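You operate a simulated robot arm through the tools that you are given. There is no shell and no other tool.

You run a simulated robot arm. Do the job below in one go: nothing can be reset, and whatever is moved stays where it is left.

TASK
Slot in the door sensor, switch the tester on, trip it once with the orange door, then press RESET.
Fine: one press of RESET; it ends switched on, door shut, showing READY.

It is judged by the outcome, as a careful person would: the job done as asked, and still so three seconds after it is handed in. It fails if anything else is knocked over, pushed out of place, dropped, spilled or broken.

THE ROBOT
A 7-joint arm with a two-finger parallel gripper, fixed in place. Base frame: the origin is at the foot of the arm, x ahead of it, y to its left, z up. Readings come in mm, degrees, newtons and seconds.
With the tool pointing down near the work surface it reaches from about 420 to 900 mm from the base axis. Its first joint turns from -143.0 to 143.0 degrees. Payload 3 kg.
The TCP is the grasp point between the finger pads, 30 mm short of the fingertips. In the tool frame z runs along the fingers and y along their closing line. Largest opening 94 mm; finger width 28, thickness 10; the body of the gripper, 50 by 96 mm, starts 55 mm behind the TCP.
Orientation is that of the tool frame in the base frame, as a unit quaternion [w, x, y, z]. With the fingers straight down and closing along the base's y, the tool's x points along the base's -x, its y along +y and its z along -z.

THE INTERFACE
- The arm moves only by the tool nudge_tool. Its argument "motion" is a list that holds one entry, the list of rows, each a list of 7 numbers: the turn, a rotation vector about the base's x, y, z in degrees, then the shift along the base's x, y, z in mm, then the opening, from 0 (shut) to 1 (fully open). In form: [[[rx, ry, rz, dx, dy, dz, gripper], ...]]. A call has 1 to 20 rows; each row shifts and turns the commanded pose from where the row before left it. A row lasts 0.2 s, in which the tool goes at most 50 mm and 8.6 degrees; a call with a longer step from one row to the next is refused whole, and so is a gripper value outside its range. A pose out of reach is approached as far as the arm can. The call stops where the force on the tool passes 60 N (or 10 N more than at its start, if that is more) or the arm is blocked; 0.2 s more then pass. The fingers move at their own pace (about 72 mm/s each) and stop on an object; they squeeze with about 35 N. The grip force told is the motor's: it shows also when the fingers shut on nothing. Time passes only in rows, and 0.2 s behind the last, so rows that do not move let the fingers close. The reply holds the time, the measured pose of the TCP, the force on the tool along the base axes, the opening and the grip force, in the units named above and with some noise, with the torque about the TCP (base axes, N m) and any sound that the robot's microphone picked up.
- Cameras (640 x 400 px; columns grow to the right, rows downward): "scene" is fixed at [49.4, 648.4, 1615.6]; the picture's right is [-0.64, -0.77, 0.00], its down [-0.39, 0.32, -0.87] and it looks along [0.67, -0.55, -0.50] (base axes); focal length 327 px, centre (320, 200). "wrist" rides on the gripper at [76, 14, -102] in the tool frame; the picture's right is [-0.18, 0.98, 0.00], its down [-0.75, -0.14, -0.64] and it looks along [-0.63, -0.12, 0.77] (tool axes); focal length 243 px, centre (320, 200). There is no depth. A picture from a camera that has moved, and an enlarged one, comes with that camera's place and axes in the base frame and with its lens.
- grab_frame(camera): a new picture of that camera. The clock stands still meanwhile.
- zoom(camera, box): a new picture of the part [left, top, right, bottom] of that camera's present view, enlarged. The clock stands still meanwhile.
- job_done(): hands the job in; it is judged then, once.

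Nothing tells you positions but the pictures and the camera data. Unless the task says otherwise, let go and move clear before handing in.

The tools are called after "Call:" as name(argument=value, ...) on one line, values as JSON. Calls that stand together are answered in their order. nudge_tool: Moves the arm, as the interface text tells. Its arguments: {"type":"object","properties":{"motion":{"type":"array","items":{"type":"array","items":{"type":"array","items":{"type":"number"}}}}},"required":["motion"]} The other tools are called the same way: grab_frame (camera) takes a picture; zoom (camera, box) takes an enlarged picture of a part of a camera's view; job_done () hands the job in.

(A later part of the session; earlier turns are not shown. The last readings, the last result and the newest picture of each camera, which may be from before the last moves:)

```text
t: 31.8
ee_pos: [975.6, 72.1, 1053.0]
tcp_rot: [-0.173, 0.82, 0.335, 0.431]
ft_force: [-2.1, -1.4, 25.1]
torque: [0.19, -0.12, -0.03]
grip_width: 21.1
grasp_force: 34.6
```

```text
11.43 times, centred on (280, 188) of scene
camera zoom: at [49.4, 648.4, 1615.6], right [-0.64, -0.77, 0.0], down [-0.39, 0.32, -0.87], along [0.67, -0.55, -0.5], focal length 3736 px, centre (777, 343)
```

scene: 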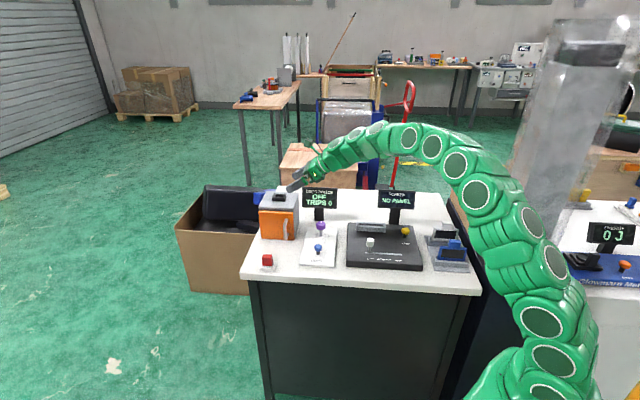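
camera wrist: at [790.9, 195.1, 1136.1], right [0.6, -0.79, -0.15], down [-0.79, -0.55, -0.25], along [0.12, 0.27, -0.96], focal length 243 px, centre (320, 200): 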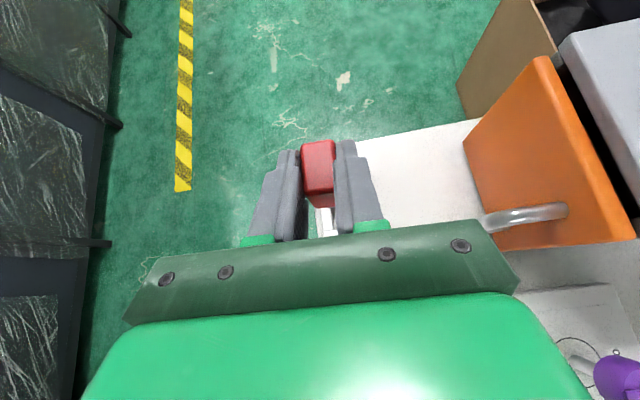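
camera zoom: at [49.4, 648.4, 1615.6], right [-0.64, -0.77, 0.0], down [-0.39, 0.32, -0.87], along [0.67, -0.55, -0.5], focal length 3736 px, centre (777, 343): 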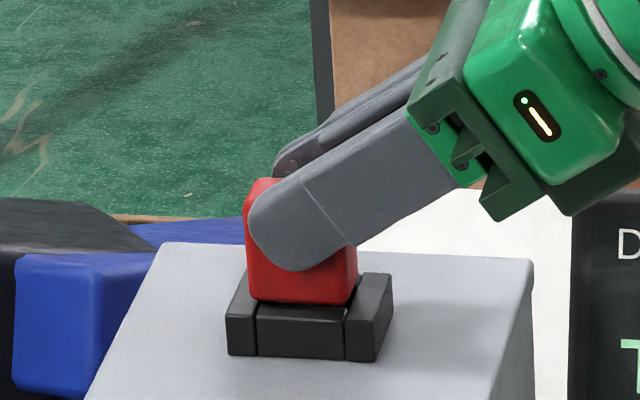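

Contact at 25 N with the red body down on the socket rim, so it is seated. I'll relax the push, open partly, and check that the sensor stays in place.

Call:
nudge_tool(motion=[[[0, 0, 0, 0, 0, 1.5, 0], [0, 0, 0, 0, 0, 1.5, 0], [0, 0, 0, 0, 0, 0, 0], [0, 0, 0, 0, 0, 0, 0.35], [0, 0, 0, 0, 0, 0, 0.45], [0, 0, 0, 0, 0, 0, 0.45]]])

Call:
zoom(camera="scene", box=[260, 165, 340, 215])

Call:
zoom(camera="wrist", box=[260, 130, 380, 230])

```text
t: 33.2
ee_pos: [974.7, 70.8, 1051.9]
tcp_rot: [-0.173, 0.821, 0.335, 0.429]
ft_force: [0.4, 0.0, 0.1]
torque: [0.04, -0.02, -0.04]
grip_width: 42.6
grasp_force: 0.2
```

```text
8.00 times, centred on (300, 190) of scene
camera zoom: at [49.4, 648.4, 1615.6], right [-0.64, -0.77, 0.0], down [-0.39, 0.32, -0.87], along [0.67, -0.55, -0.5], focal length 2615 px, centre (480, 280)
```

zoom: 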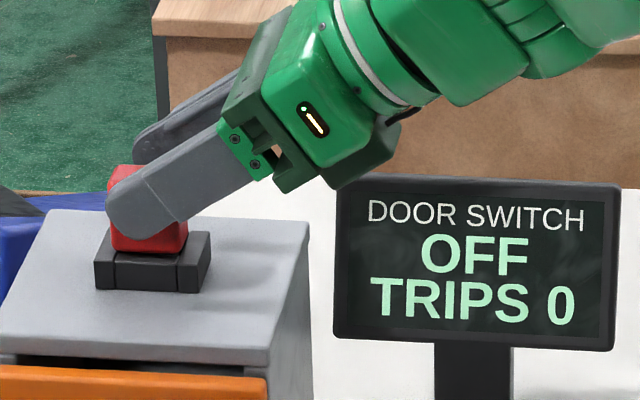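

```text
4.00 times, centred on (320, 180) of wrist
camera zoom: at [954.5, 32.6, 1173.3], right [0.61, -0.78, -0.15], down [-0.78, -0.57, -0.25], along [0.11, 0.27, -0.96], focal length 970 px, centre (320, 280)
```

zoom: 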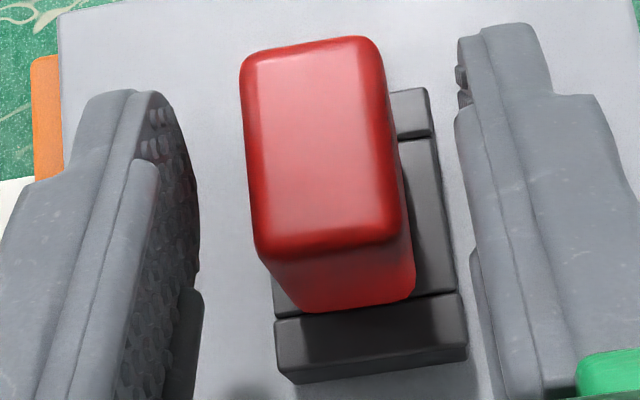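

The sensor is seated and stays put. I'll back the hand out along its own axis, straighten it, and head for the purple power knob.

Call:
nudge_tool(motion=[[[0, 0, 0, -12, -11.5, 12, 0.45], [0, 0, 0, -24, -23, 23, 0.45], [0, 0, 0, -24, -23, 23, 0.45], [0, 0, 0, -20, -10, 15, 0.45], [-5.5, 5.6, 0, -15, 5, 0, 1], [-5.5, 5.6, 0, -15, 5, 0, 1], [-5.5, 5.6, 0, -15, 5, 0, 1], [-5.5, 5.6, 0, -15, 5, -5, 1], [-5.5, 5.6, 0, -15, 5, -5, 1], [-5.5, 5.6, 0, -10, 5, -5, 1], [-5.5, 5.6, 0, -10, 0, -5, 1], [0, 0, 0, 0, 0, 0, 1], [0, 0, 0, 0, 0, 0, 1]]])

Call:
grab_frame(camera="scene")

Call:
grab_frame(camera="wrist")

```text
t: 36.0
ee_pos: [801.1, 35.0, 1104.5]
tcp_rot: [0.002, 0.926, 0.379, 0.002]
ft_force: [0.0, 0.9, -0.2]
torque: [0.01, 0.02, 0.02]
grip_width: 94.2
grasp_force: 0.0
```

```text
taken
```

scene: 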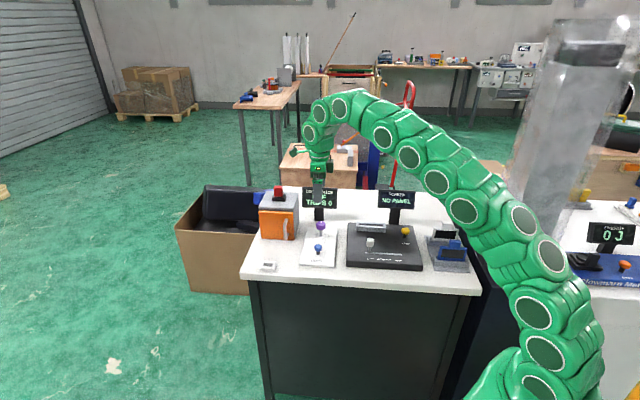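

```text
taken
camera wrist: at [863.6, 77.5, 1208.0], right [0.56, -0.83, 0.01], down [-0.64, -0.43, 0.64], along [-0.53, -0.36, -0.77], focal length 243 px, centre (320, 200)
```

wrist: 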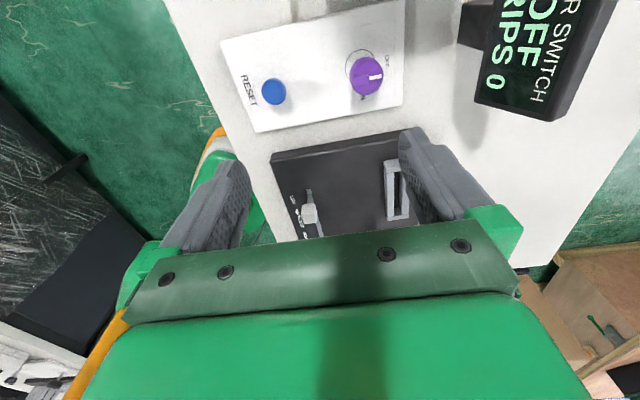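

Call:
zoom(camera="wrist", box=[210, 0, 420, 140])

Call:
zoom(camera="scene", box=[290, 210, 350, 275])

Call:
zoom(camera="scene", box=[255, 175, 305, 215])

```text
2.86 times, centred on (315, 70) of wrist
camera zoom: at [863.6, 77.5, 1208.0], right [0.56, -0.83, 0.01], down [-0.64, -0.43, 0.64], along [-0.53, -0.36, -0.77], focal length 693 px, centre (334, 571)
```

zoom: 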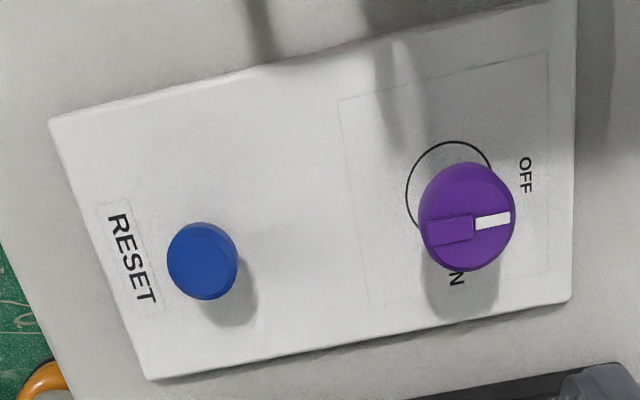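

```text
6.15 times, centred on (320, 242) of scene
camera zoom: at [49.4, 648.4, 1615.6], right [-0.64, -0.77, 0.0], down [-0.39, 0.32, -0.87], along [0.67, -0.55, -0.5], focal length 2012 px, centre (320, -62)
```

zoom: 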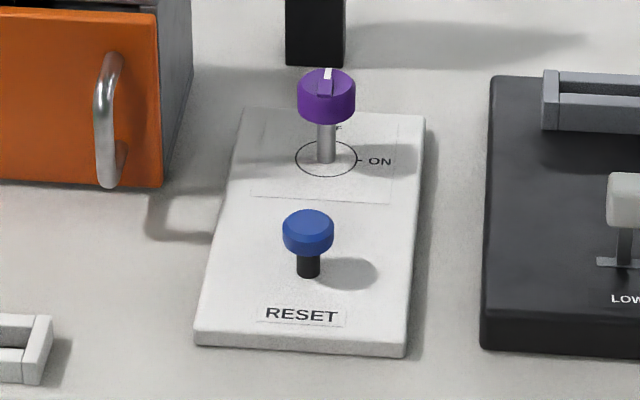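

```text
10.00 times, centred on (280, 195) of scene
camera zoom: at [49.4, 648.4, 1615.6], right [-0.64, -0.77, 0.0], down [-0.39, 0.32, -0.87], along [0.67, -0.55, -0.5], focal length 3269 px, centre (720, 250)
```

zoom: 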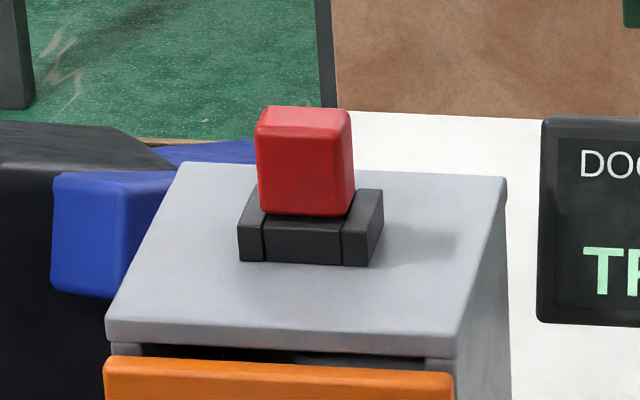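

The sensor is fully seated in the socket. The power knob is a 36 mm rotary cap at about (836, -3), top at about z 920, pointing at OFF. ON is 90° clockwise seen from above, so I'll yaw the hand to leave room for a 90° clockwise turn.

Call:
nudge_tool(motion=[[[0, 0, 7.72, 0, 0, -6, 1], [0, 0, 7.72, 0, 0, -6, 1], [0, 0, 7.72, 0, 0, -6, 1], [0, 0, 7.72, 0, 0, -6, 1], [0, 0, 7.72, 0, 0, -6, 1], [0, 0, 7.72, 0, 0, -6, 1], [0, 0, 7.72, 0, 0, -6, 1], [0, 0, 7.72, 0, 0, -6, 1], [0, 0, 7.72, 0, 0, -6, 1], [0, 0, 7.72, 0, 0, -6, 1], [0, 0, 7.72, 0, 0, -6, 1], [0, 0, 7.72, 0, 0, -6, 1], [0, 0, 0, 0, 0, 0, 1], [0, 0, 0, 0, 0, 0, 1]]])

Call:
grab_frame(camera="wrist")

Call:
zoom(camera="wrist", box=[240, 80, 400, 220])

```text
t: 39.0
ee_pos: [801.1, 33.7, 1034.9]
tcp_rot: [-0.001, 0.365, 0.931, 0.003]
ft_force: [0.4, 0.3, -0.5]
torque: [0.0, 0.02, 0.0]
grip_width: 94.0
grasp_force: 0.0
```

```text
taken
camera wrist: at [753.6, 95.9, 1135.8], right [0.8, 0.6, 0.0], down [0.46, -0.62, 0.64], along [0.38, -0.51, -0.77], focal length 243 px, centre (320, 200)
```

wrist: 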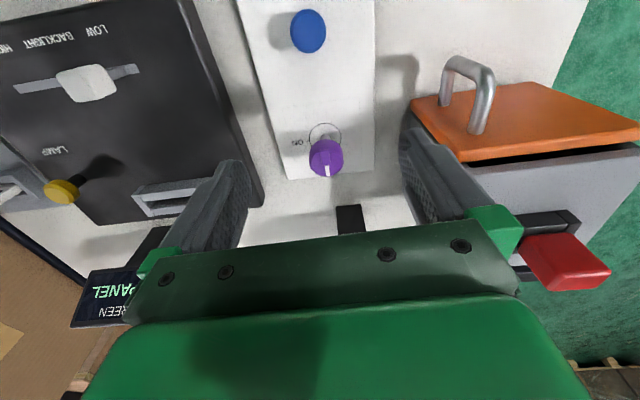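

```text
2.86 times, centred on (320, 150) of wrist
camera zoom: at [753.6, 95.9, 1135.8], right [0.8, 0.6, 0.0], down [0.46, -0.62, 0.64], along [0.38, -0.51, -0.77], focal length 693 px, centre (320, 343)
```

zoom: 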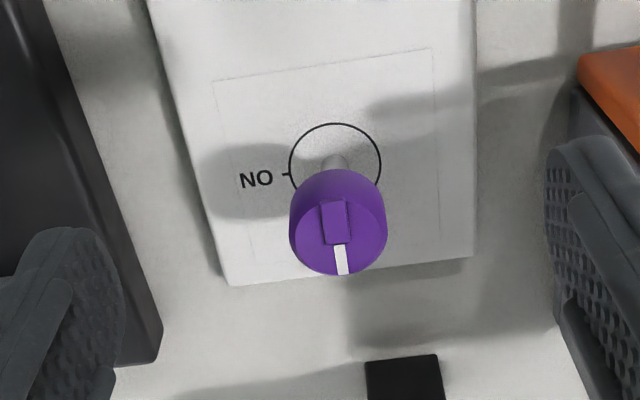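

Call:
nudge_tool(motion=[[[0, 0, 0, 18, -18, -15, 1], [0, 0, 0, 17.7, -19.1, -20, 1], [0, 0, 0, 0, 0, -35, 1], [0, 0, 0, 0, 0, 0, 1], [0, 0, 0, 0, 0, 0, 1]]])

Call:
grab_frame(camera="wrist")

Call:
zoom(camera="scene", box=[280, 190, 360, 250])

```text
t: 40.2
ee_pos: [834.6, -1.7, 964.9]
tcp_rot: [-0.001, 0.366, 0.931, 0.003]
ft_force: [-0.8, -0.4, 0.9]
torque: [-0.03, 0.0, 0.01]
grip_width: 93.9
grasp_force: 0.1
```

```text
taken
camera wrist: at [787.4, 59.5, 1066.6], right [0.8, 0.6, 0.01], down [0.46, -0.62, 0.64], along [0.38, -0.51, -0.77], focal length 243 px, centre (320, 200)
```

wrist: 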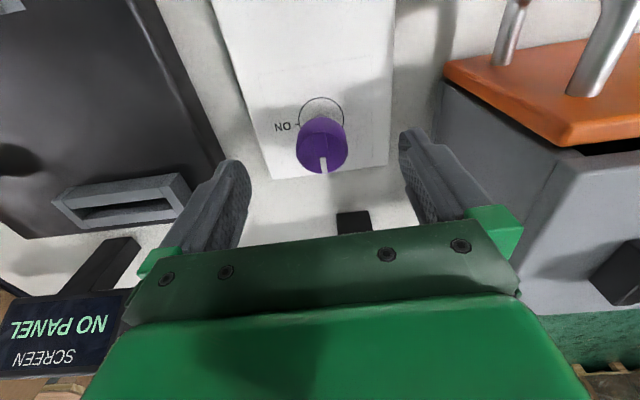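

```text
6.67 times, centred on (320, 220) of scene
camera zoom: at [49.4, 648.4, 1615.6], right [-0.64, -0.77, 0.0], down [-0.39, 0.32, -0.87], along [0.67, -0.55, -0.5], focal length 2179 px, centre (320, 67)
```

zoom: 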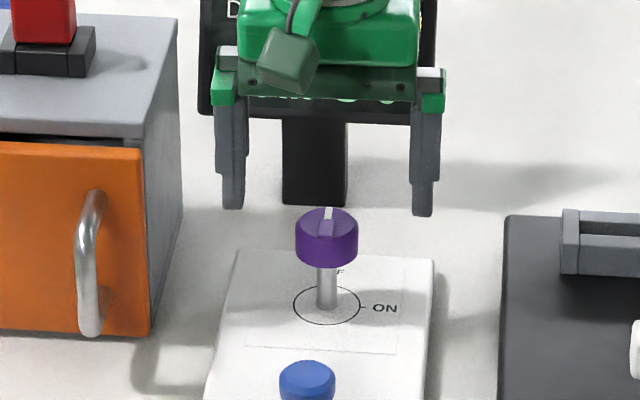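

Call:
zoom(camera="wrist", box=[260, 80, 380, 200])

```text
3.33 times, centred on (320, 140) of wrist
camera zoom: at [787.4, 59.5, 1066.6], right [0.8, 0.6, 0.01], down [0.46, -0.62, 0.64], along [0.38, -0.51, -0.77], focal length 809 px, centre (320, 400)
```

zoom: 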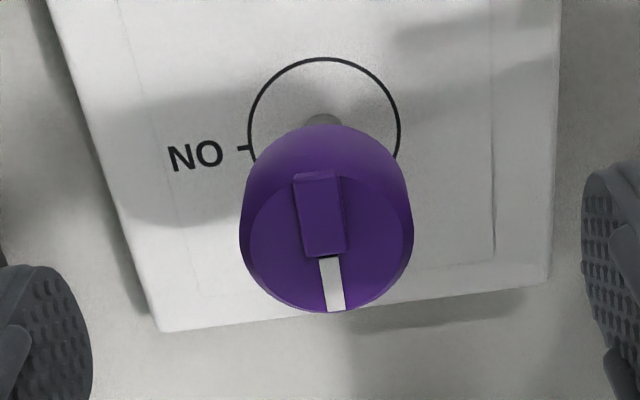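

The hand is about 2 mm off the knob axis. I'll correct that, go down, and grip the cap with the fingertips.

Call:
nudge_tool(motion=[[[0, 0, 0, 1.8, -1.7, -15, 1], [0, 0, 0, 0, 0, -15, 1], [0, 0, 0, 0, 0, -9, 1], [0, 0, 0, 0, 0, 0, 1], [0, 0, 0, 0, 0, 0, 1]]])

Call:
zoom(camera="wrist", box=[260, 80, 380, 200])

Call:
zoom(camera="scene", box=[280, 190, 360, 250])

```text
t: 41.4
ee_pos: [838.2, -4.1, 924.6]
tcp_rot: [-0.001, 0.366, 0.931, 0.003]
ft_force: [0.2, -0.4, 0.4]
torque: [0.02, -0.02, -0.01]
grip_width: 94.2
grasp_force: 0.0
```

```text
3.33 times, centred on (320, 140) of wrist
camera zoom: at [790.8, 56.8, 1027.0], right [0.8, 0.59, 0.01], down [0.45, -0.62, 0.64], along [0.38, -0.51, -0.77], focal length 809 px, centre (320, 400)
```

zoom: 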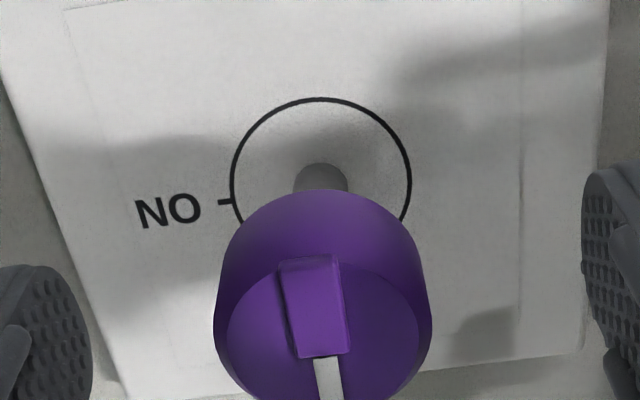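

```text
6.67 times, centred on (320, 220) of scene
camera zoom: at [49.4, 648.4, 1615.6], right [-0.64, -0.77, 0.0], down [-0.39, 0.32, -0.87], along [0.67, -0.55, -0.5], focal length 2179 px, centre (320, 67)
```

zoom: 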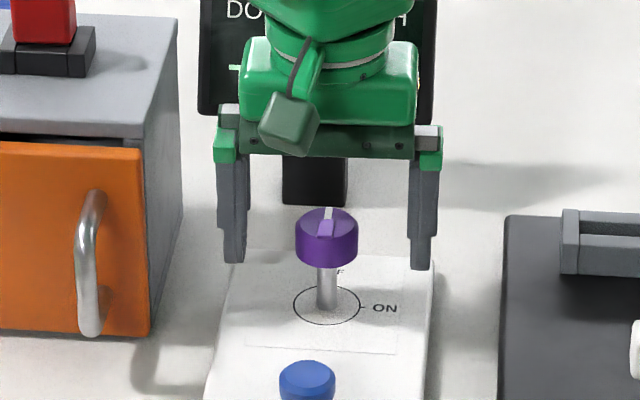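

The knob is centred between the fingers and the fingertips are well clear of the panel. I'll close on the cap.

Call:
nudge_tool(motion=[[[0, 0, 0, 0, 0, 0, 0.6], [0, 0, 0, 0, 0, 0, 0.45], [0, 0, 0, 0, 0, 0, 0.3], [0, 0, 0, 0, 0, 0, 0.2], [0, 0, 0, 0, 0, 0, 0], [0, 0, 0, 0, 0, 0, 0]]])

Call:
zoom(camera="wrist", box=[240, 90, 400, 210])

Call:
zoom(camera="scene", box=[280, 180, 360, 250])

```text
t: 42.8
ee_pos: [837.3, -4.6, 924.8]
tcp_rot: [0.0, 0.365, 0.931, 0.002]
ft_force: [13.6, 7.0, -1.9]
torque: [-0.57, 0.02, 0.02]
grip_width: 35.6
grasp_force: 45.4
```

```text
3.33 times, centred on (320, 150) of wrist
camera zoom: at [791.0, 57.2, 1027.0], right [0.8, 0.6, 0.01], down [0.45, -0.62, 0.64], along [0.38, -0.51, -0.77], focal length 809 px, centre (320, 367)
```

zoom: 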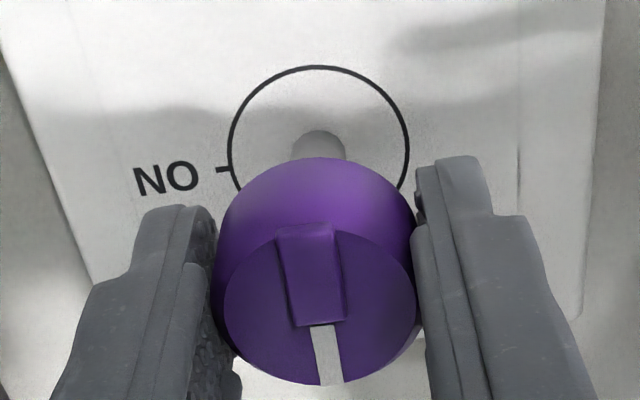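

```text
5.71 times, centred on (320, 215) of scene
camera zoom: at [49.4, 648.4, 1615.6], right [-0.64, -0.77, 0.0], down [-0.39, 0.32, -0.87], along [0.67, -0.55, -0.5], focal length 1868 px, centre (320, 114)
```

zoom: 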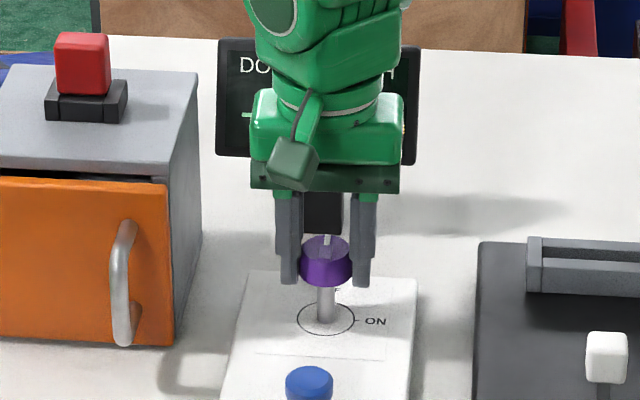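

Gripped at 35.6 mm with a mild side load, so I'll shift 1 mm to relieve it, then turn clockwise toward ON.

Call:
nudge_tool(motion=[[[0, 0, 0, 0.8, 0.6, 0, 0], [0, 0, -6, 0, 0, 0, 0], [0, 0, -7, 0, 0, 0, 0], [0, 0, -7, 0, 0, 0, 0], [0, 0, -7, 0, 0, 0, 0], [0, 0, -7, 0, 0, 0, 0], [0, 0, 0, 0, 0, 0, 0]]])

Call:
zoom(camera="wrist", box=[240, 90, 400, 210])

Call:
zoom(camera="scene", box=[280, 180, 360, 250])

```text
t: 44.4
ee_pos: [837.2, -3.8, 925.6]
tcp_rot: [0.001, 0.622, 0.783, 0.003]
ft_force: [-20.2, 4.2, 4.6]
torque: [0.14, 0.78, 0.0]
grip_width: 35.6
grasp_force: 45.3
```

```text
3.33 times, centred on (320, 150) of wrist
camera zoom: at [833.5, 72.5, 1026.9], right [1.0, 0.04, 0.0], down [0.03, -0.77, 0.64], along [0.03, -0.64, -0.77], focal length 809 px, centre (320, 367)
```

zoom: 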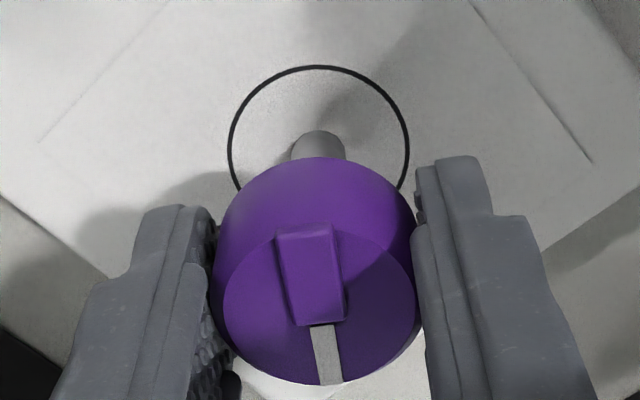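

```text
5.71 times, centred on (320, 215) of scene
camera zoom: at [49.4, 648.4, 1615.6], right [-0.64, -0.77, 0.0], down [-0.39, 0.32, -0.87], along [0.67, -0.55, -0.5], focal length 1868 px, centre (320, 114)
```

zoom: 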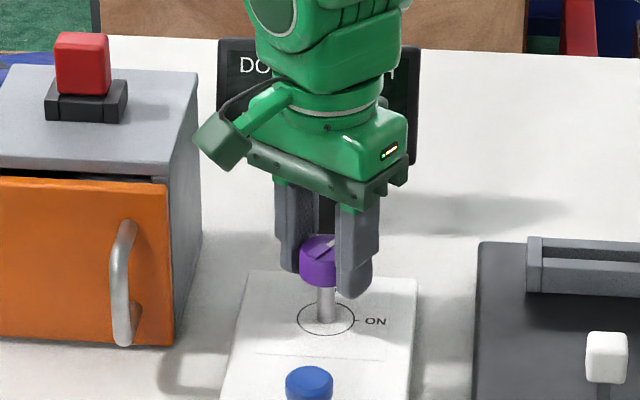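

The knob is turning with the hand. I'll correct the small centring load and continue the turn.

Call:
nudge_tool(motion=[[[0, 0, 0, -1.3, 0.2, 0, 0], [0, 0, -7, 0, 0, 0, 0], [0, 0, -7, 0, 0, 0, 0], [0, 0, -7, 0, 0, 0, 0], [0, 0, -7, 0, 0, 0, 0], [0, 0, -7, 0, 0, 0, 0], [0, 0, 0, 0, 0, 0, 0]]])

Call:
zoom(camera="scene", box=[270, 170, 370, 250])

```text
t: 46.0
ee_pos: [837.3, -3.9, 925.0]
tcp_rot: [0.003, 0.828, 0.56, 0.003]
ft_force: [13.1, 1.4, 2.4]
torque: [0.65, 0.53, -0.02]
grip_width: 36.0
grasp_force: 45.0
```

```text
5.00 times, centred on (320, 210) of scene
camera zoom: at [49.4, 648.4, 1615.6], right [-0.64, -0.77, 0.0], down [-0.39, 0.32, -0.87], along [0.67, -0.55, -0.5], focal length 1634 px, centre (320, 150)
```

zoom: 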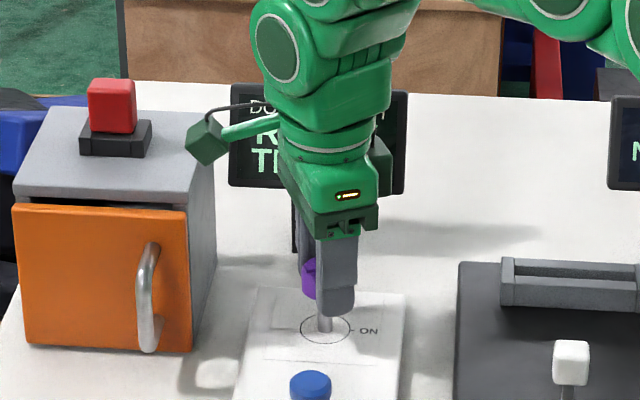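

The display has changed, and its first letter is now "R". I'll finish the remaining 21° or so.

Call:
nudge_tool(motion=[[[0, 0, -7, 0.5, -0.3, 0, 0], [0, 0, -7, 0, 0, 0, 0], [0, 0, -7, 0, 0, 0, 0], [0, 0, 0, 0, 0, 0, 0]]])

Call:
grab_frame(camera="wrist")

Call:
zoom(camera="scene", box=[270, 170, 370, 250])

```text
t: 47.0
ee_pos: [837.4, -4.1, 925.1]
tcp_rot: [0.002, 0.917, 0.399, 0.002]
ft_force: [1.4, 4.4, 2.3]
torque: [0.93, 0.08, 0.19]
grip_width: 35.5
grasp_force: 45.0
```

```text
taken
camera wrist: at [898.5, 41.8, 1027.0], right [0.59, -0.8, 0.0], down [-0.62, -0.45, 0.64], along [-0.51, -0.38, -0.77], focal length 243 px, centre (320, 200)
```

wrist: 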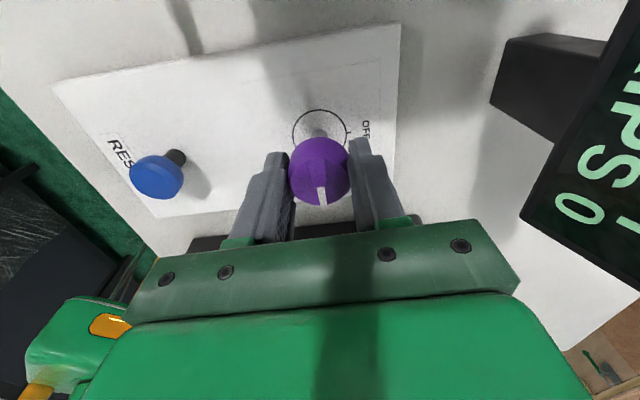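

```text
5.00 times, centred on (320, 210) of scene
camera zoom: at [49.4, 648.4, 1615.6], right [-0.64, -0.77, 0.0], down [-0.39, 0.32, -0.87], along [0.67, -0.55, -0.5], focal length 1634 px, centre (320, 150)
```

zoom: 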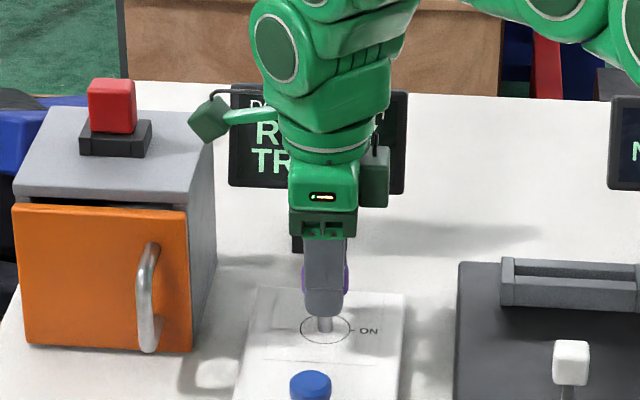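

The pointer has now turned 90° to the ON side. I'll release, rise clear, and look at the display.

Call:
nudge_tool(motion=[[[0, 0, 0, 0, 0, 0, 0.5], [0, 0, 0, 0, 0, 0, 0.6], [0, 0, 0, 0, 0, 0, 0.65], [0, 0, 0, 0, 0, 10, 0.65], [0, 0, 0, 0, 0, 30, 0.65], [0, 0, 0, -20, 0, 40, 0.65], [0, 0, 0, -40, 0, 20, 0.65], [0, 0, 0, -45, 0, 10, 0.65], [0, 0, 0, -45, 0, 0, 0.65], [0, 0, 0, 0, 0, 0, 0.65]]])

Call:
grab_frame(camera="wrist")

Call:
zoom(camera="scene", box=[240, 170, 360, 250])

```text
t: 49.2
ee_pos: [686.8, -5.0, 1035.6]
tcp_rot: [0.002, 0.916, 0.4, 0.002]
ft_force: [0.9, -0.1, 0.8]
torque: [0.01, 0.02, 0.04]
grip_width: 61.2
grasp_force: 0.0
```

```text
taken
camera wrist: at [749.3, 41.5, 1136.8], right [0.6, -0.8, 0.0], down [-0.62, -0.46, 0.64], along [-0.51, -0.38, -0.77], focal length 243 px, centre (320, 200)
```

wrist: 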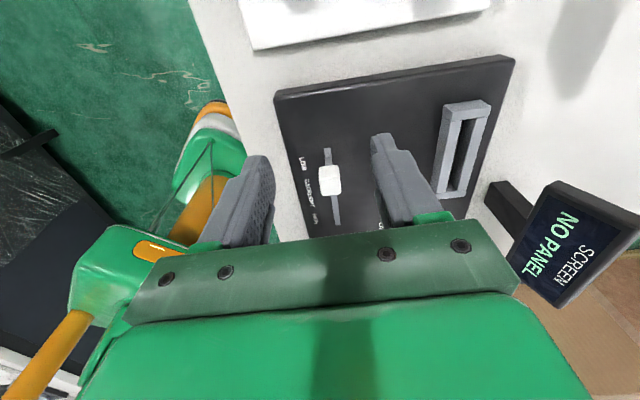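

```text
5.00 times, centred on (300, 210) of scene
camera zoom: at [49.4, 648.4, 1615.6], right [-0.64, -0.77, 0.0], down [-0.39, 0.32, -0.87], along [0.67, -0.55, -0.5], focal length 1634 px, centre (420, 150)
```

zoom: 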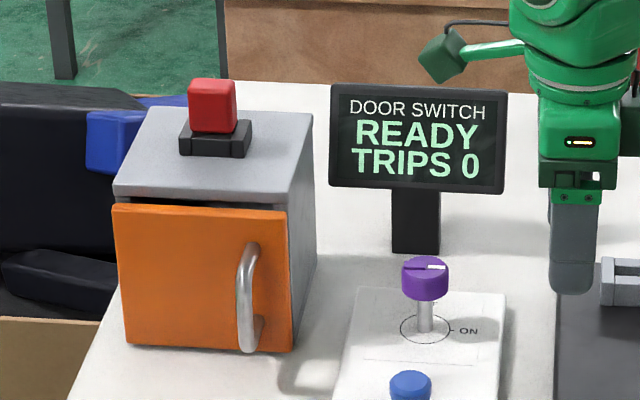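

The tester shows READY / TRIPS 0 with the knob at ON. Next is the door: I'll reorient the hand to face the handle with a moderate tilt, and look closely before touching it.

Call:
nudge_tool(motion=[[[0, 0, 7.95, 9.4, 18.6, 2, 1], [0, 0, 7.95, 9.4, 18.6, 2, 1], [0, 0, 7.95, 9.4, 18.6, 2, 1], [0, 0, 7.95, 9.4, 18.6, 2, 1], [0, 0, 7.95, 9.4, 18.6, 2, 1], [0, 0, 7.95, 9.4, 18.6, 2, 1], [0, 0, 7.95, 9.4, 18.6, 2, 1], [0, 0, 7.95, 9.4, 18.6, 2, 1], [0, 0, 7.95, 9.4, 18.6, 2, 1], [0, 0, 7.95, 9.4, 18.6, 0, 1], [0, 0, 7.95, 9.4, 18.6, 0, 1], [-5, -4.9, 0, 0, 0, -5, 1], [-5, -4.9, 0, 0, 0, -5, 1], [-5, -4.9, 0, 0, 0, -5, 1], [-5, -4.9, 0, 0, 0, -5, 1], [-5, -4.9, 0, 0, 0, -5, 1], [0, 0, 0, 0, 0, 0, 1], [0, 0, 0, 0, 0, 0, 1]]])

Call:
grab_frame(camera="wrist")

Call:
grab_frame(camera="scene")

```text
t: 53.0
ee_pos: [791.8, 200.7, 1027.4]
tcp_rot: [0.277, 0.367, 0.881, -0.114]
ft_force: [-0.6, 0.2, -0.7]
torque: [-0.02, -0.01, 0.02]
grip_width: 93.8
grasp_force: 0.0
```

```text
taken
camera wrist: at [715.7, 296.0, 1067.0], right [0.8, 0.58, 0.11], down [0.07, -0.28, 0.96], along [0.59, -0.76, -0.27], focal length 243 px, centre (320, 200)
```

wrist: 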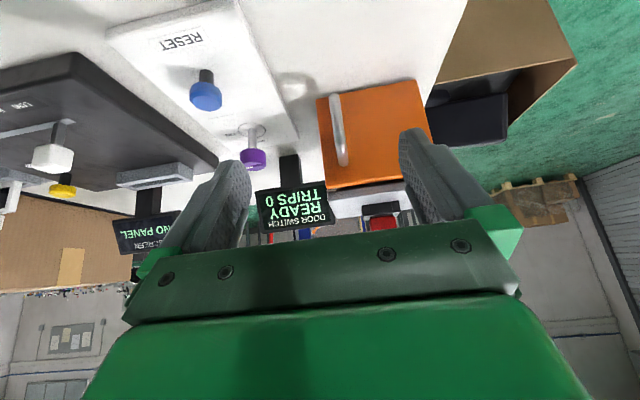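

```text
taken
```

scene: 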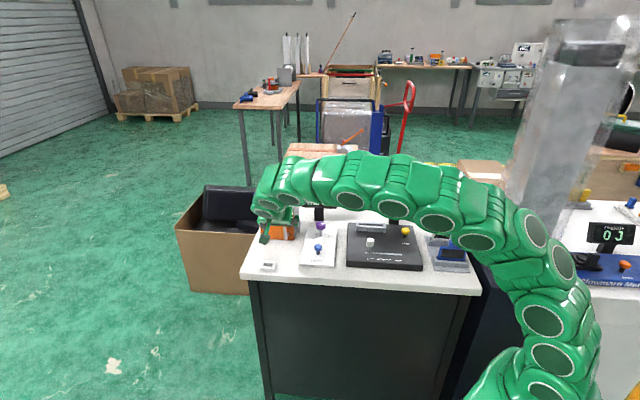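

Call:
zoom(camera="wrist", box=[240, 70, 440, 220])

```text
2.67 times, centred on (340, 145) of wrist
camera zoom: at [715.7, 296.0, 1067.0], right [0.8, 0.58, 0.11], down [0.07, -0.28, 0.96], along [0.59, -0.76, -0.27], focal length 647 px, centre (267, 347)
```

zoom: 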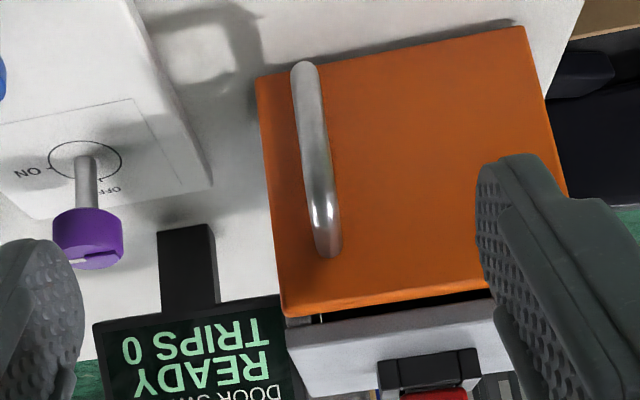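

Call:
nudge_tool(motion=[[[0, 0, 0, 5, -5, -25, 1], [0, 0, 0, 5, -5, -25, 1], [0, 0, 0, 5, -5, -15, 1], [0, 0, 0, 0, 0, 0, 1], [0, 0, 0, 0, 0, 0, 1]]])

Call:
zoom(camera="wrist", box=[240, 70, 440, 220])

Call:
zoom(camera="scene", box=[240, 180, 320, 250])

```text
t: 54.2
ee_pos: [804.8, 183.3, 962.1]
tcp_rot: [0.277, 0.368, 0.88, -0.114]
ft_force: [0.3, -0.3, 0.1]
torque: [0.01, 0.01, -0.02]
grip_width: 93.7
grasp_force: 0.0
```

```text
2.67 times, centred on (340, 145) of wrist
camera zoom: at [730.0, 280.2, 1002.2], right [0.8, 0.58, 0.11], down [0.07, -0.28, 0.96], along [0.59, -0.76, -0.27], focal length 647 px, centre (267, 347)
```

zoom: 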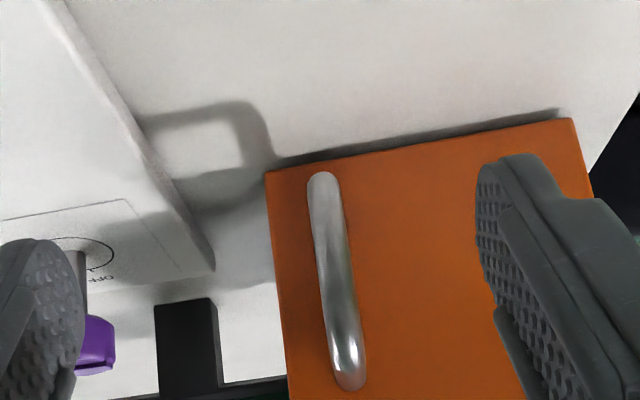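

```text
5.71 times, centred on (280, 215) of scene
camera zoom: at [49.4, 648.4, 1615.6], right [-0.64, -0.77, 0.0], down [-0.39, 0.32, -0.87], along [0.67, -0.55, -0.5], focal length 1868 px, centre (549, 114)
```

zoom: 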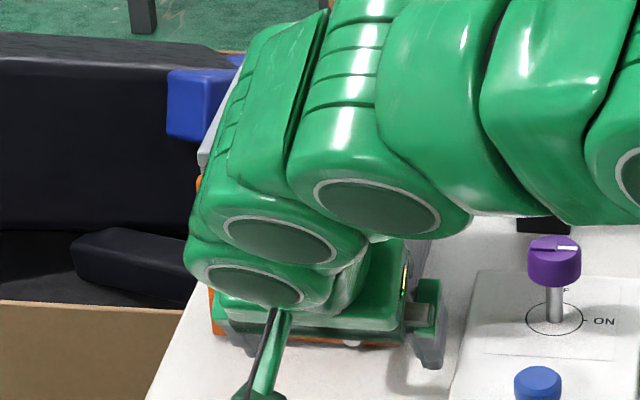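

I now have the door geometry. The handle bar is vertical at about (882, 130), z 888–945, standing about 40 mm off the door, and the hinge is near (985, 176). I'll line up in front of the bar.

Call:
nudge_tool(motion=[[[0, 0, 0, 17, -5, -16, 0.65], [0, 0, 0, 18, -5, -16, 0.65], [0, 0, 0, 0, 0, 0, 0.65], [0, 0, 0, 0, 0, 0, 0.65]]])

Call:
grab_frame(camera="wrist")

Call:
grab_frame(camera="scene")

```text
t: 55.2
ee_pos: [840.6, 174.5, 930.6]
tcp_rot: [0.276, 0.368, 0.881, -0.114]
ft_force: [0.3, -0.2, -0.1]
torque: [0.02, -0.01, 0.01]
grip_width: 61.1
grasp_force: 0.1
```

```text
taken
camera wrist: at [765.1, 270.3, 970.4], right [0.8, 0.58, 0.11], down [0.07, -0.28, 0.96], along [0.59, -0.76, -0.27], focal length 243 px, centre (320, 200)
```

wrist: 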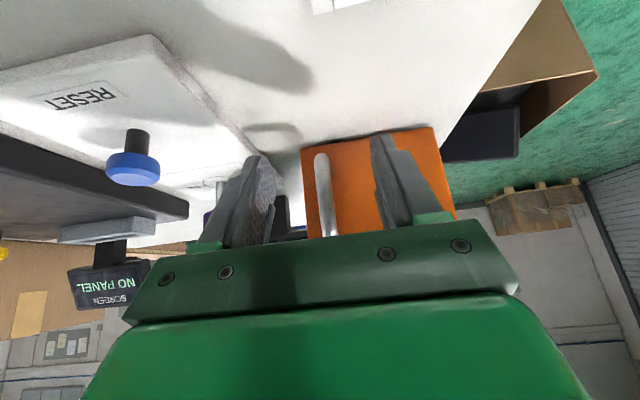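

```text
taken
```

scene: 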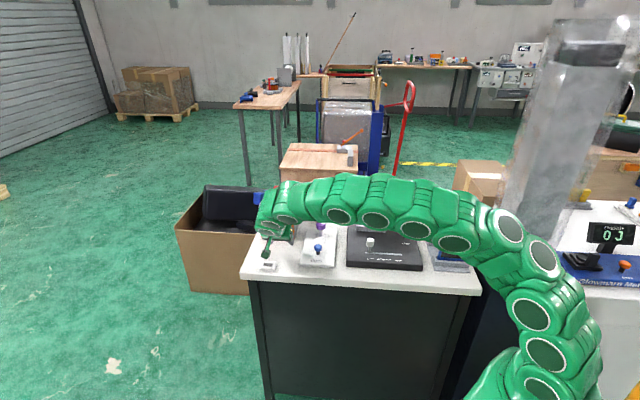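

Call:
nudge_tool(motion=[[[0, 0, 0, 12, -12, 0, 0.65], [0, 0, 0, 12, -13, 0, 0.65], [0, 0, 0, 0, 0, 0, 0.65], [0, 0, 0, 0, 0, 0, 0.65]]])

Call:
zoom(camera="wrist", box=[220, 110, 420, 250])

```text
t: 56.2
ee_pos: [865.0, 149.4, 931.0]
tcp_rot: [0.277, 0.368, 0.88, -0.114]
ft_force: [0.3, -0.6, 0.0]
torque: [-0.02, -0.03, -0.01]
grip_width: 61.0
grasp_force: 0.0
```

```text
2.86 times, centred on (320, 180) of wrist
camera zoom: at [789.7, 245.9, 971.4], right [0.8, 0.58, 0.11], down [0.07, -0.28, 0.96], along [0.59, -0.76, -0.27], focal length 693 px, centre (320, 257)
```

zoom: 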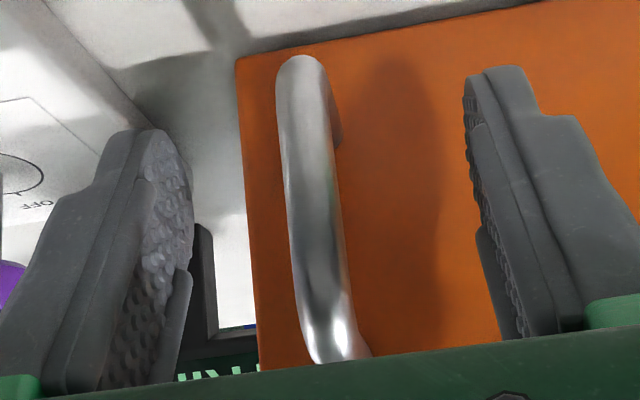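

Call:
nudge_tool(motion=[[[0, 0, 0, 6, -9, 0, 0.65], [0, 0, 0, 6.4, -8.3, 0, 0.65], [0, 0, 0, 0, 0, 0, 0.65], [0, 0, 0, 0, 0, 0, 0.65]]])

Call:
zoom(camera="wrist", box=[220, 110, 420, 250])

```text
t: 57.2
ee_pos: [876.7, 133.1, 931.9]
tcp_rot: [0.276, 0.368, 0.881, -0.114]
ft_force: [-0.1, -0.4, -0.3]
torque: [-0.02, 0.0, 0.04]
grip_width: 61.4
grasp_force: 0.0
```

```text
2.86 times, centred on (320, 180) of wrist
camera zoom: at [801.2, 228.6, 970.9], right [0.8, 0.58, 0.11], down [0.08, -0.28, 0.96], along [0.59, -0.76, -0.27], focal length 693 px, centre (320, 257)
```

zoom: 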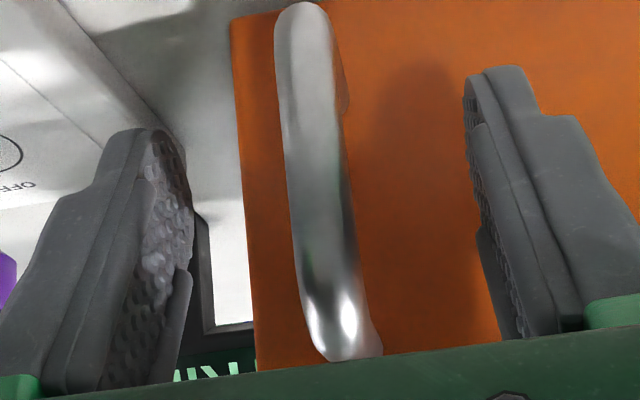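

The bar is centred between the fingers, so I'll close on it.

Call:
nudge_tool(motion=[[[0, 0, 0, 0, 0, 0, 0.4], [0, 0, 0, 0, 0, 0, 0.25], [0, 0, 0, 0, 0, 0, 0.1], [0, 0, 0, 0, 0, 0, 0], [0, 0, 0, 0, 0, 0, 0]]])

Call:
grab_frame(camera="wrist")

Call:
zoom(camera="scene", box=[240, 170, 360, 270])

```text
t: 58.4
ee_pos: [878.7, 133.8, 931.4]
tcp_rot: [0.276, 0.368, 0.88, -0.115]
ft_force: [12.4, 5.8, -2.8]
torque: [-0.02, 0.21, 0.08]
grip_width: 15.7
grasp_force: 44.5
```

```text
taken
camera wrist: at [801.4, 229.1, 970.9], right [0.8, 0.58, 0.11], down [0.07, -0.28, 0.96], along [0.59, -0.76, -0.27], focal length 243 px, centre (320, 200)
```

wrist: 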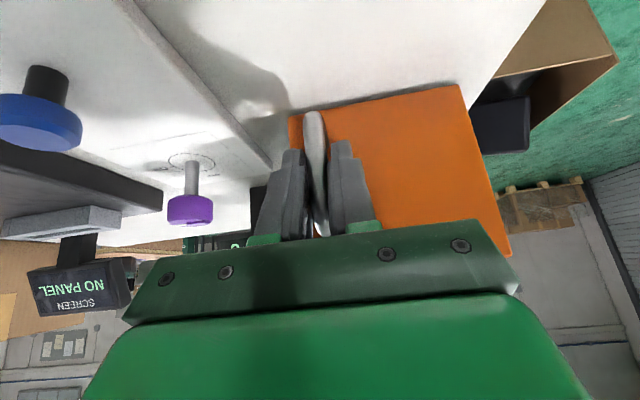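

```text
4.00 times, centred on (300, 220) of scene
camera zoom: at [49.4, 648.4, 1615.6], right [-0.64, -0.77, 0.0], down [-0.39, 0.32, -0.87], along [0.67, -0.55, -0.5], focal length 1308 px, centre (400, 120)
```

zoom: 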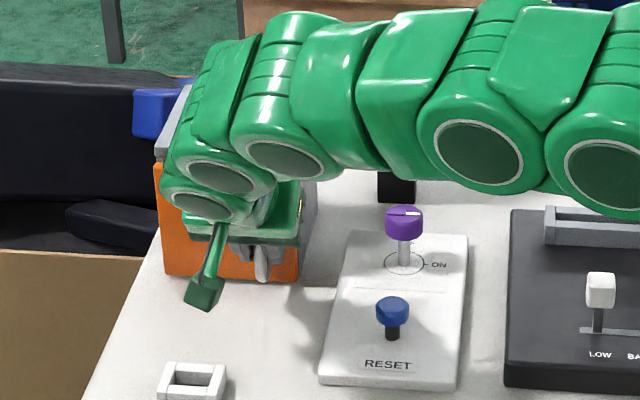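

The handle is gripped. I'll pull along the hinge arc slowly, the first 10° now, and watch the forces.

Call:
nudge_tool(motion=[[[0, 0, 0, 0.5, 0.5, 0, 0], [0, 0, -1.2, -1.9, 4.6, 0, 0], [0, 0, -1.2, -1.6, 4.7, 0, 0], [0, 0, -1.2, -1.4, 4.7, 0, 0], [0, 0, -1.2, -1.3, 4.8, 0, 0], [0, 0, 0, 0, 0, 0, 0]]])

Call:
grab_frame(camera="wrist")

Call:
grab_frame(camera="scene")

```text
t: 59.8
ee_pos: [871.6, 153.3, 931.1]
tcp_rot: [0.272, 0.404, 0.865, -0.124]
ft_force: [13.7, 2.1, -5.1]
torque: [0.32, 0.43, -0.02]
grip_width: 15.6
grasp_force: 45.0
```

```text
taken
camera wrist: at [803.9, 254.5, 971.0], right [0.85, 0.52, 0.11], down [0.05, -0.29, 0.96], along [0.52, -0.81, -0.27], focal length 243 px, centre (320, 200)
```

wrist: 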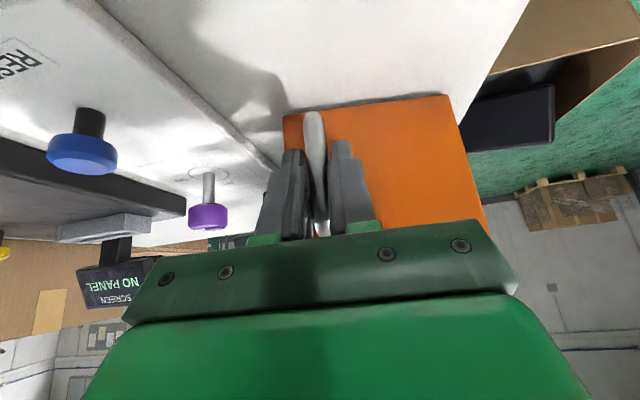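

```text
taken
```

scene: 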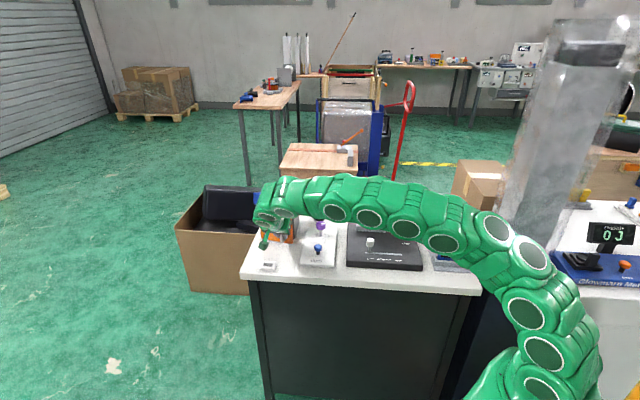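

Call:
nudge_tool(motion=[[[0, 0, -1.2, -0.5, 4.9, 0, 0], [0, 0, -1.2, -0.5, 4.9, 0, 0], [0, 0, -1.2, -0.3, 5, 0, 0], [0, 0, -1.2, -0.2, 5, 0, 0], [0, 0, -1.2, 0, 5, 0, 0], [0, 0, -1.2, 0.1, 5, 0, 0], [0, 0, -1.2, 0.4, 5, 0, 0], [0, 0, -1.2, 0.5, 5, 0, 0], [0, 0, 0, 0, 0, 0, 0]]])

Call:
grab_frame(camera="wrist")

Call:
zoom(camera="scene", box=[230, 170, 350, 270])

```text
t: 61.8
ee_pos: [869.8, 192.4, 931.0]
tcp_rot: [0.26, 0.476, 0.827, -0.149]
ft_force: [-18.1, -1.3, 3.2]
torque: [-0.58, -0.57, -0.33]
grip_width: 16.1
grasp_force: 45.0
```

```text
taken
camera wrist: at [820.7, 303.3, 970.7], right [0.92, 0.37, 0.11], down [0.0, -0.29, 0.96], along [0.38, -0.88, -0.27], focal length 243 px, centre (320, 200)
```

wrist: 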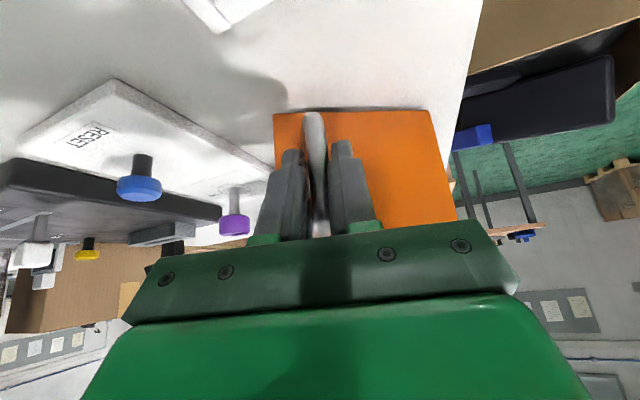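

```text
4.00 times, centred on (290, 220) of scene
camera zoom: at [49.4, 648.4, 1615.6], right [-0.64, -0.77, 0.0], down [-0.39, 0.32, -0.87], along [0.67, -0.55, -0.5], focal length 1308 px, centre (440, 120)
```

zoom: 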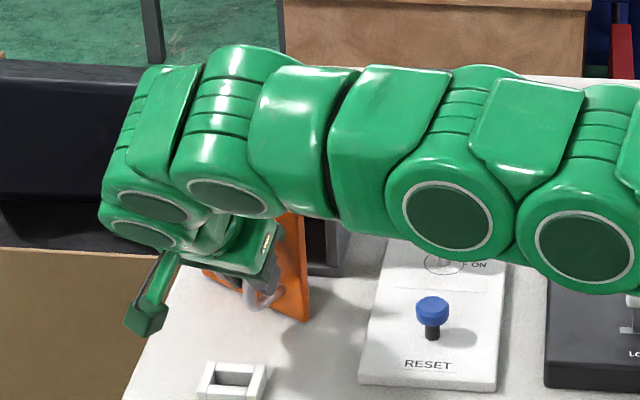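

The door is about 30° open. I'll take it a little further to be sure it trips, then close it along the same arc.

Call:
nudge_tool(motion=[[[0, 0, 0, -1.2, 0, 0, 0], [0, 0, -0.8, 0.9, 4.9, 0, 0], [0, 0, -0.8, 1.1, 4.9, 0, 0], [0, 0, -0.8, 1.3, 4.9, 0, 0], [0, 0, 0, 0, 0, 0, 0], [0, 0, 0, 0, 0, 0, 0]]])

Call:
zoom(camera="scene", box=[230, 170, 350, 270])

```text
t: 63.2
ee_pos: [872.8, 207.3, 930.4]
tcp_rot: [0.258, 0.492, 0.817, -0.153]
ft_force: [-16.9, 1.2, 7.8]
torque: [-1.08, -0.67, -0.38]
grip_width: 16.4
grasp_force: 45.1
```

```text
4.00 times, centred on (290, 220) of scene
camera zoom: at [49.4, 648.4, 1615.6], right [-0.64, -0.77, 0.0], down [-0.39, 0.32, -0.87], along [0.67, -0.55, -0.5], focal length 1308 px, centre (440, 120)
```

zoom: 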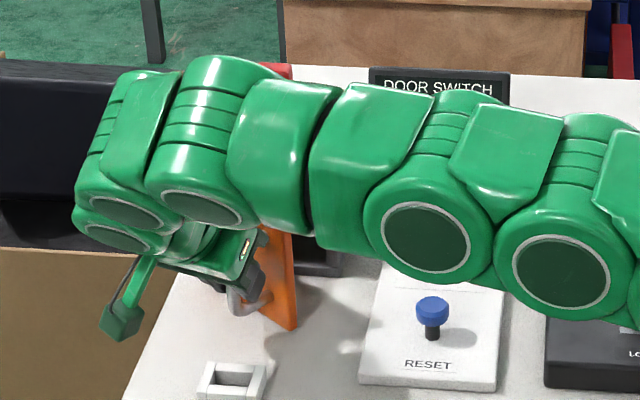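

Now I'll close the door back along the arc.

Call:
nudge_tool(motion=[[[0, 0, 0.8, -1.8, -4.9, 0, 0], [0, 0, 0.8, -1.2, -4.9, 0, 0], [0, 0, 0.8, -0.9, -4.9, 0, 0], [0, 0, 1.2, -0.4, -5, 0, 0], [0, 0, 1.2, -0.3, -5, 0, 0], [0, 0, 1.2, -0.1, -5, 0, 0], [0, 0, 1.2, 0, -5, 0, 0], [0, 0, 1.2, 0.2, -5, 0, 0], [0, 0, 1.2, 0.3, -5, 0, 0], [0, 0, 1.2, 0.6, -4.9, 0, 0], [0, 0, 1.2, 0.8, -4.9, 0, 0], [0, 0, 0, 0, 0, 0, 0]]])

Call:
grab_frame(camera="wrist")

Call:
zoom(camera="scene", box=[230, 170, 350, 270])

```text
t: 65.8
ee_pos: [870.5, 152.2, 931.6]
tcp_rot: [0.273, 0.403, 0.865, -0.124]
ft_force: [54.7, 11.3, -1.1]
torque: [-0.14, 0.76, 0.09]
grip_width: 16.0
grasp_force: 45.5
```

```text
taken
camera wrist: at [803.3, 254.2, 970.8], right [0.85, 0.52, 0.11], down [0.05, -0.29, 0.96], along [0.53, -0.81, -0.27], focal length 243 px, centre (320, 200)
```

wrist: 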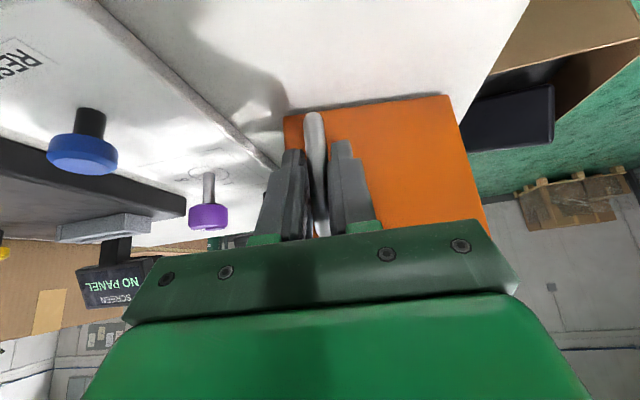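

```text
4.00 times, centred on (290, 220) of scene
camera zoom: at [49.4, 648.4, 1615.6], right [-0.64, -0.77, 0.0], down [-0.39, 0.32, -0.87], along [0.67, -0.55, -0.5], focal length 1308 px, centre (440, 120)
```

zoom: 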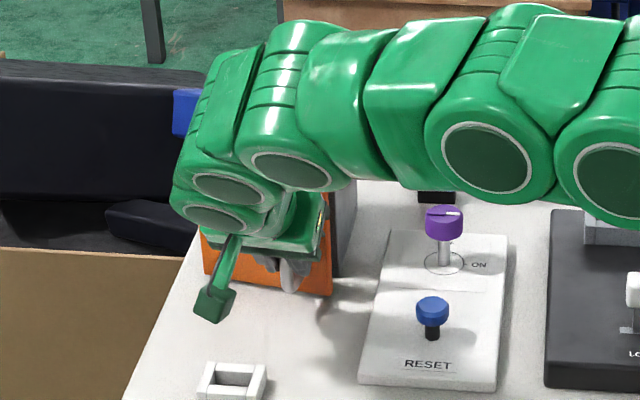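

The side force has built up because the hand is a few mm off the arc toward -x. I'll relieve that, then finish closing.

Call:
nudge_tool(motion=[[[0, 0, 0, 1.5, 0.3, 0, 0], [0, 0, 0, 1.0, 0.3, 0, 0], [0, 0, 0, 0, 0, 0, 0]]])

```text
t: 66.6
ee_pos: [870.4, 152.2, 931.7]
tcp_rot: [0.271, 0.405, 0.864, -0.128]
ft_force: [-26.4, -6.5, 12.6]
torque: [0.04, -0.38, -0.18]
grip_width: 15.6
grasp_force: 45.0
```

Call:
nudge_tool(motion=[[[0, 0, 0, -0.8, -0.2, 0, 0], [0, 0, 1.2, 1.3, -4.8, 0, 0], [0, 0, 1.2, 1.5, -4.7, 0, 0], [0, 0, 0, 0, 0, 0, 0]]])

```text
t: 67.6
ee_pos: [873.7, 142.4, 930.8]
tcp_rot: [0.272, 0.388, 0.872, -0.121]
ft_force: [-20.1, -6.8, 11.7]
torque: [0.12, -0.25, -0.08]
grip_width: 16.0
grasp_force: 45.3
stopped in row 4: the force on the tool passed its limit at 61 N (the readings are from after the stop); the commanded pose is now the measured one
```

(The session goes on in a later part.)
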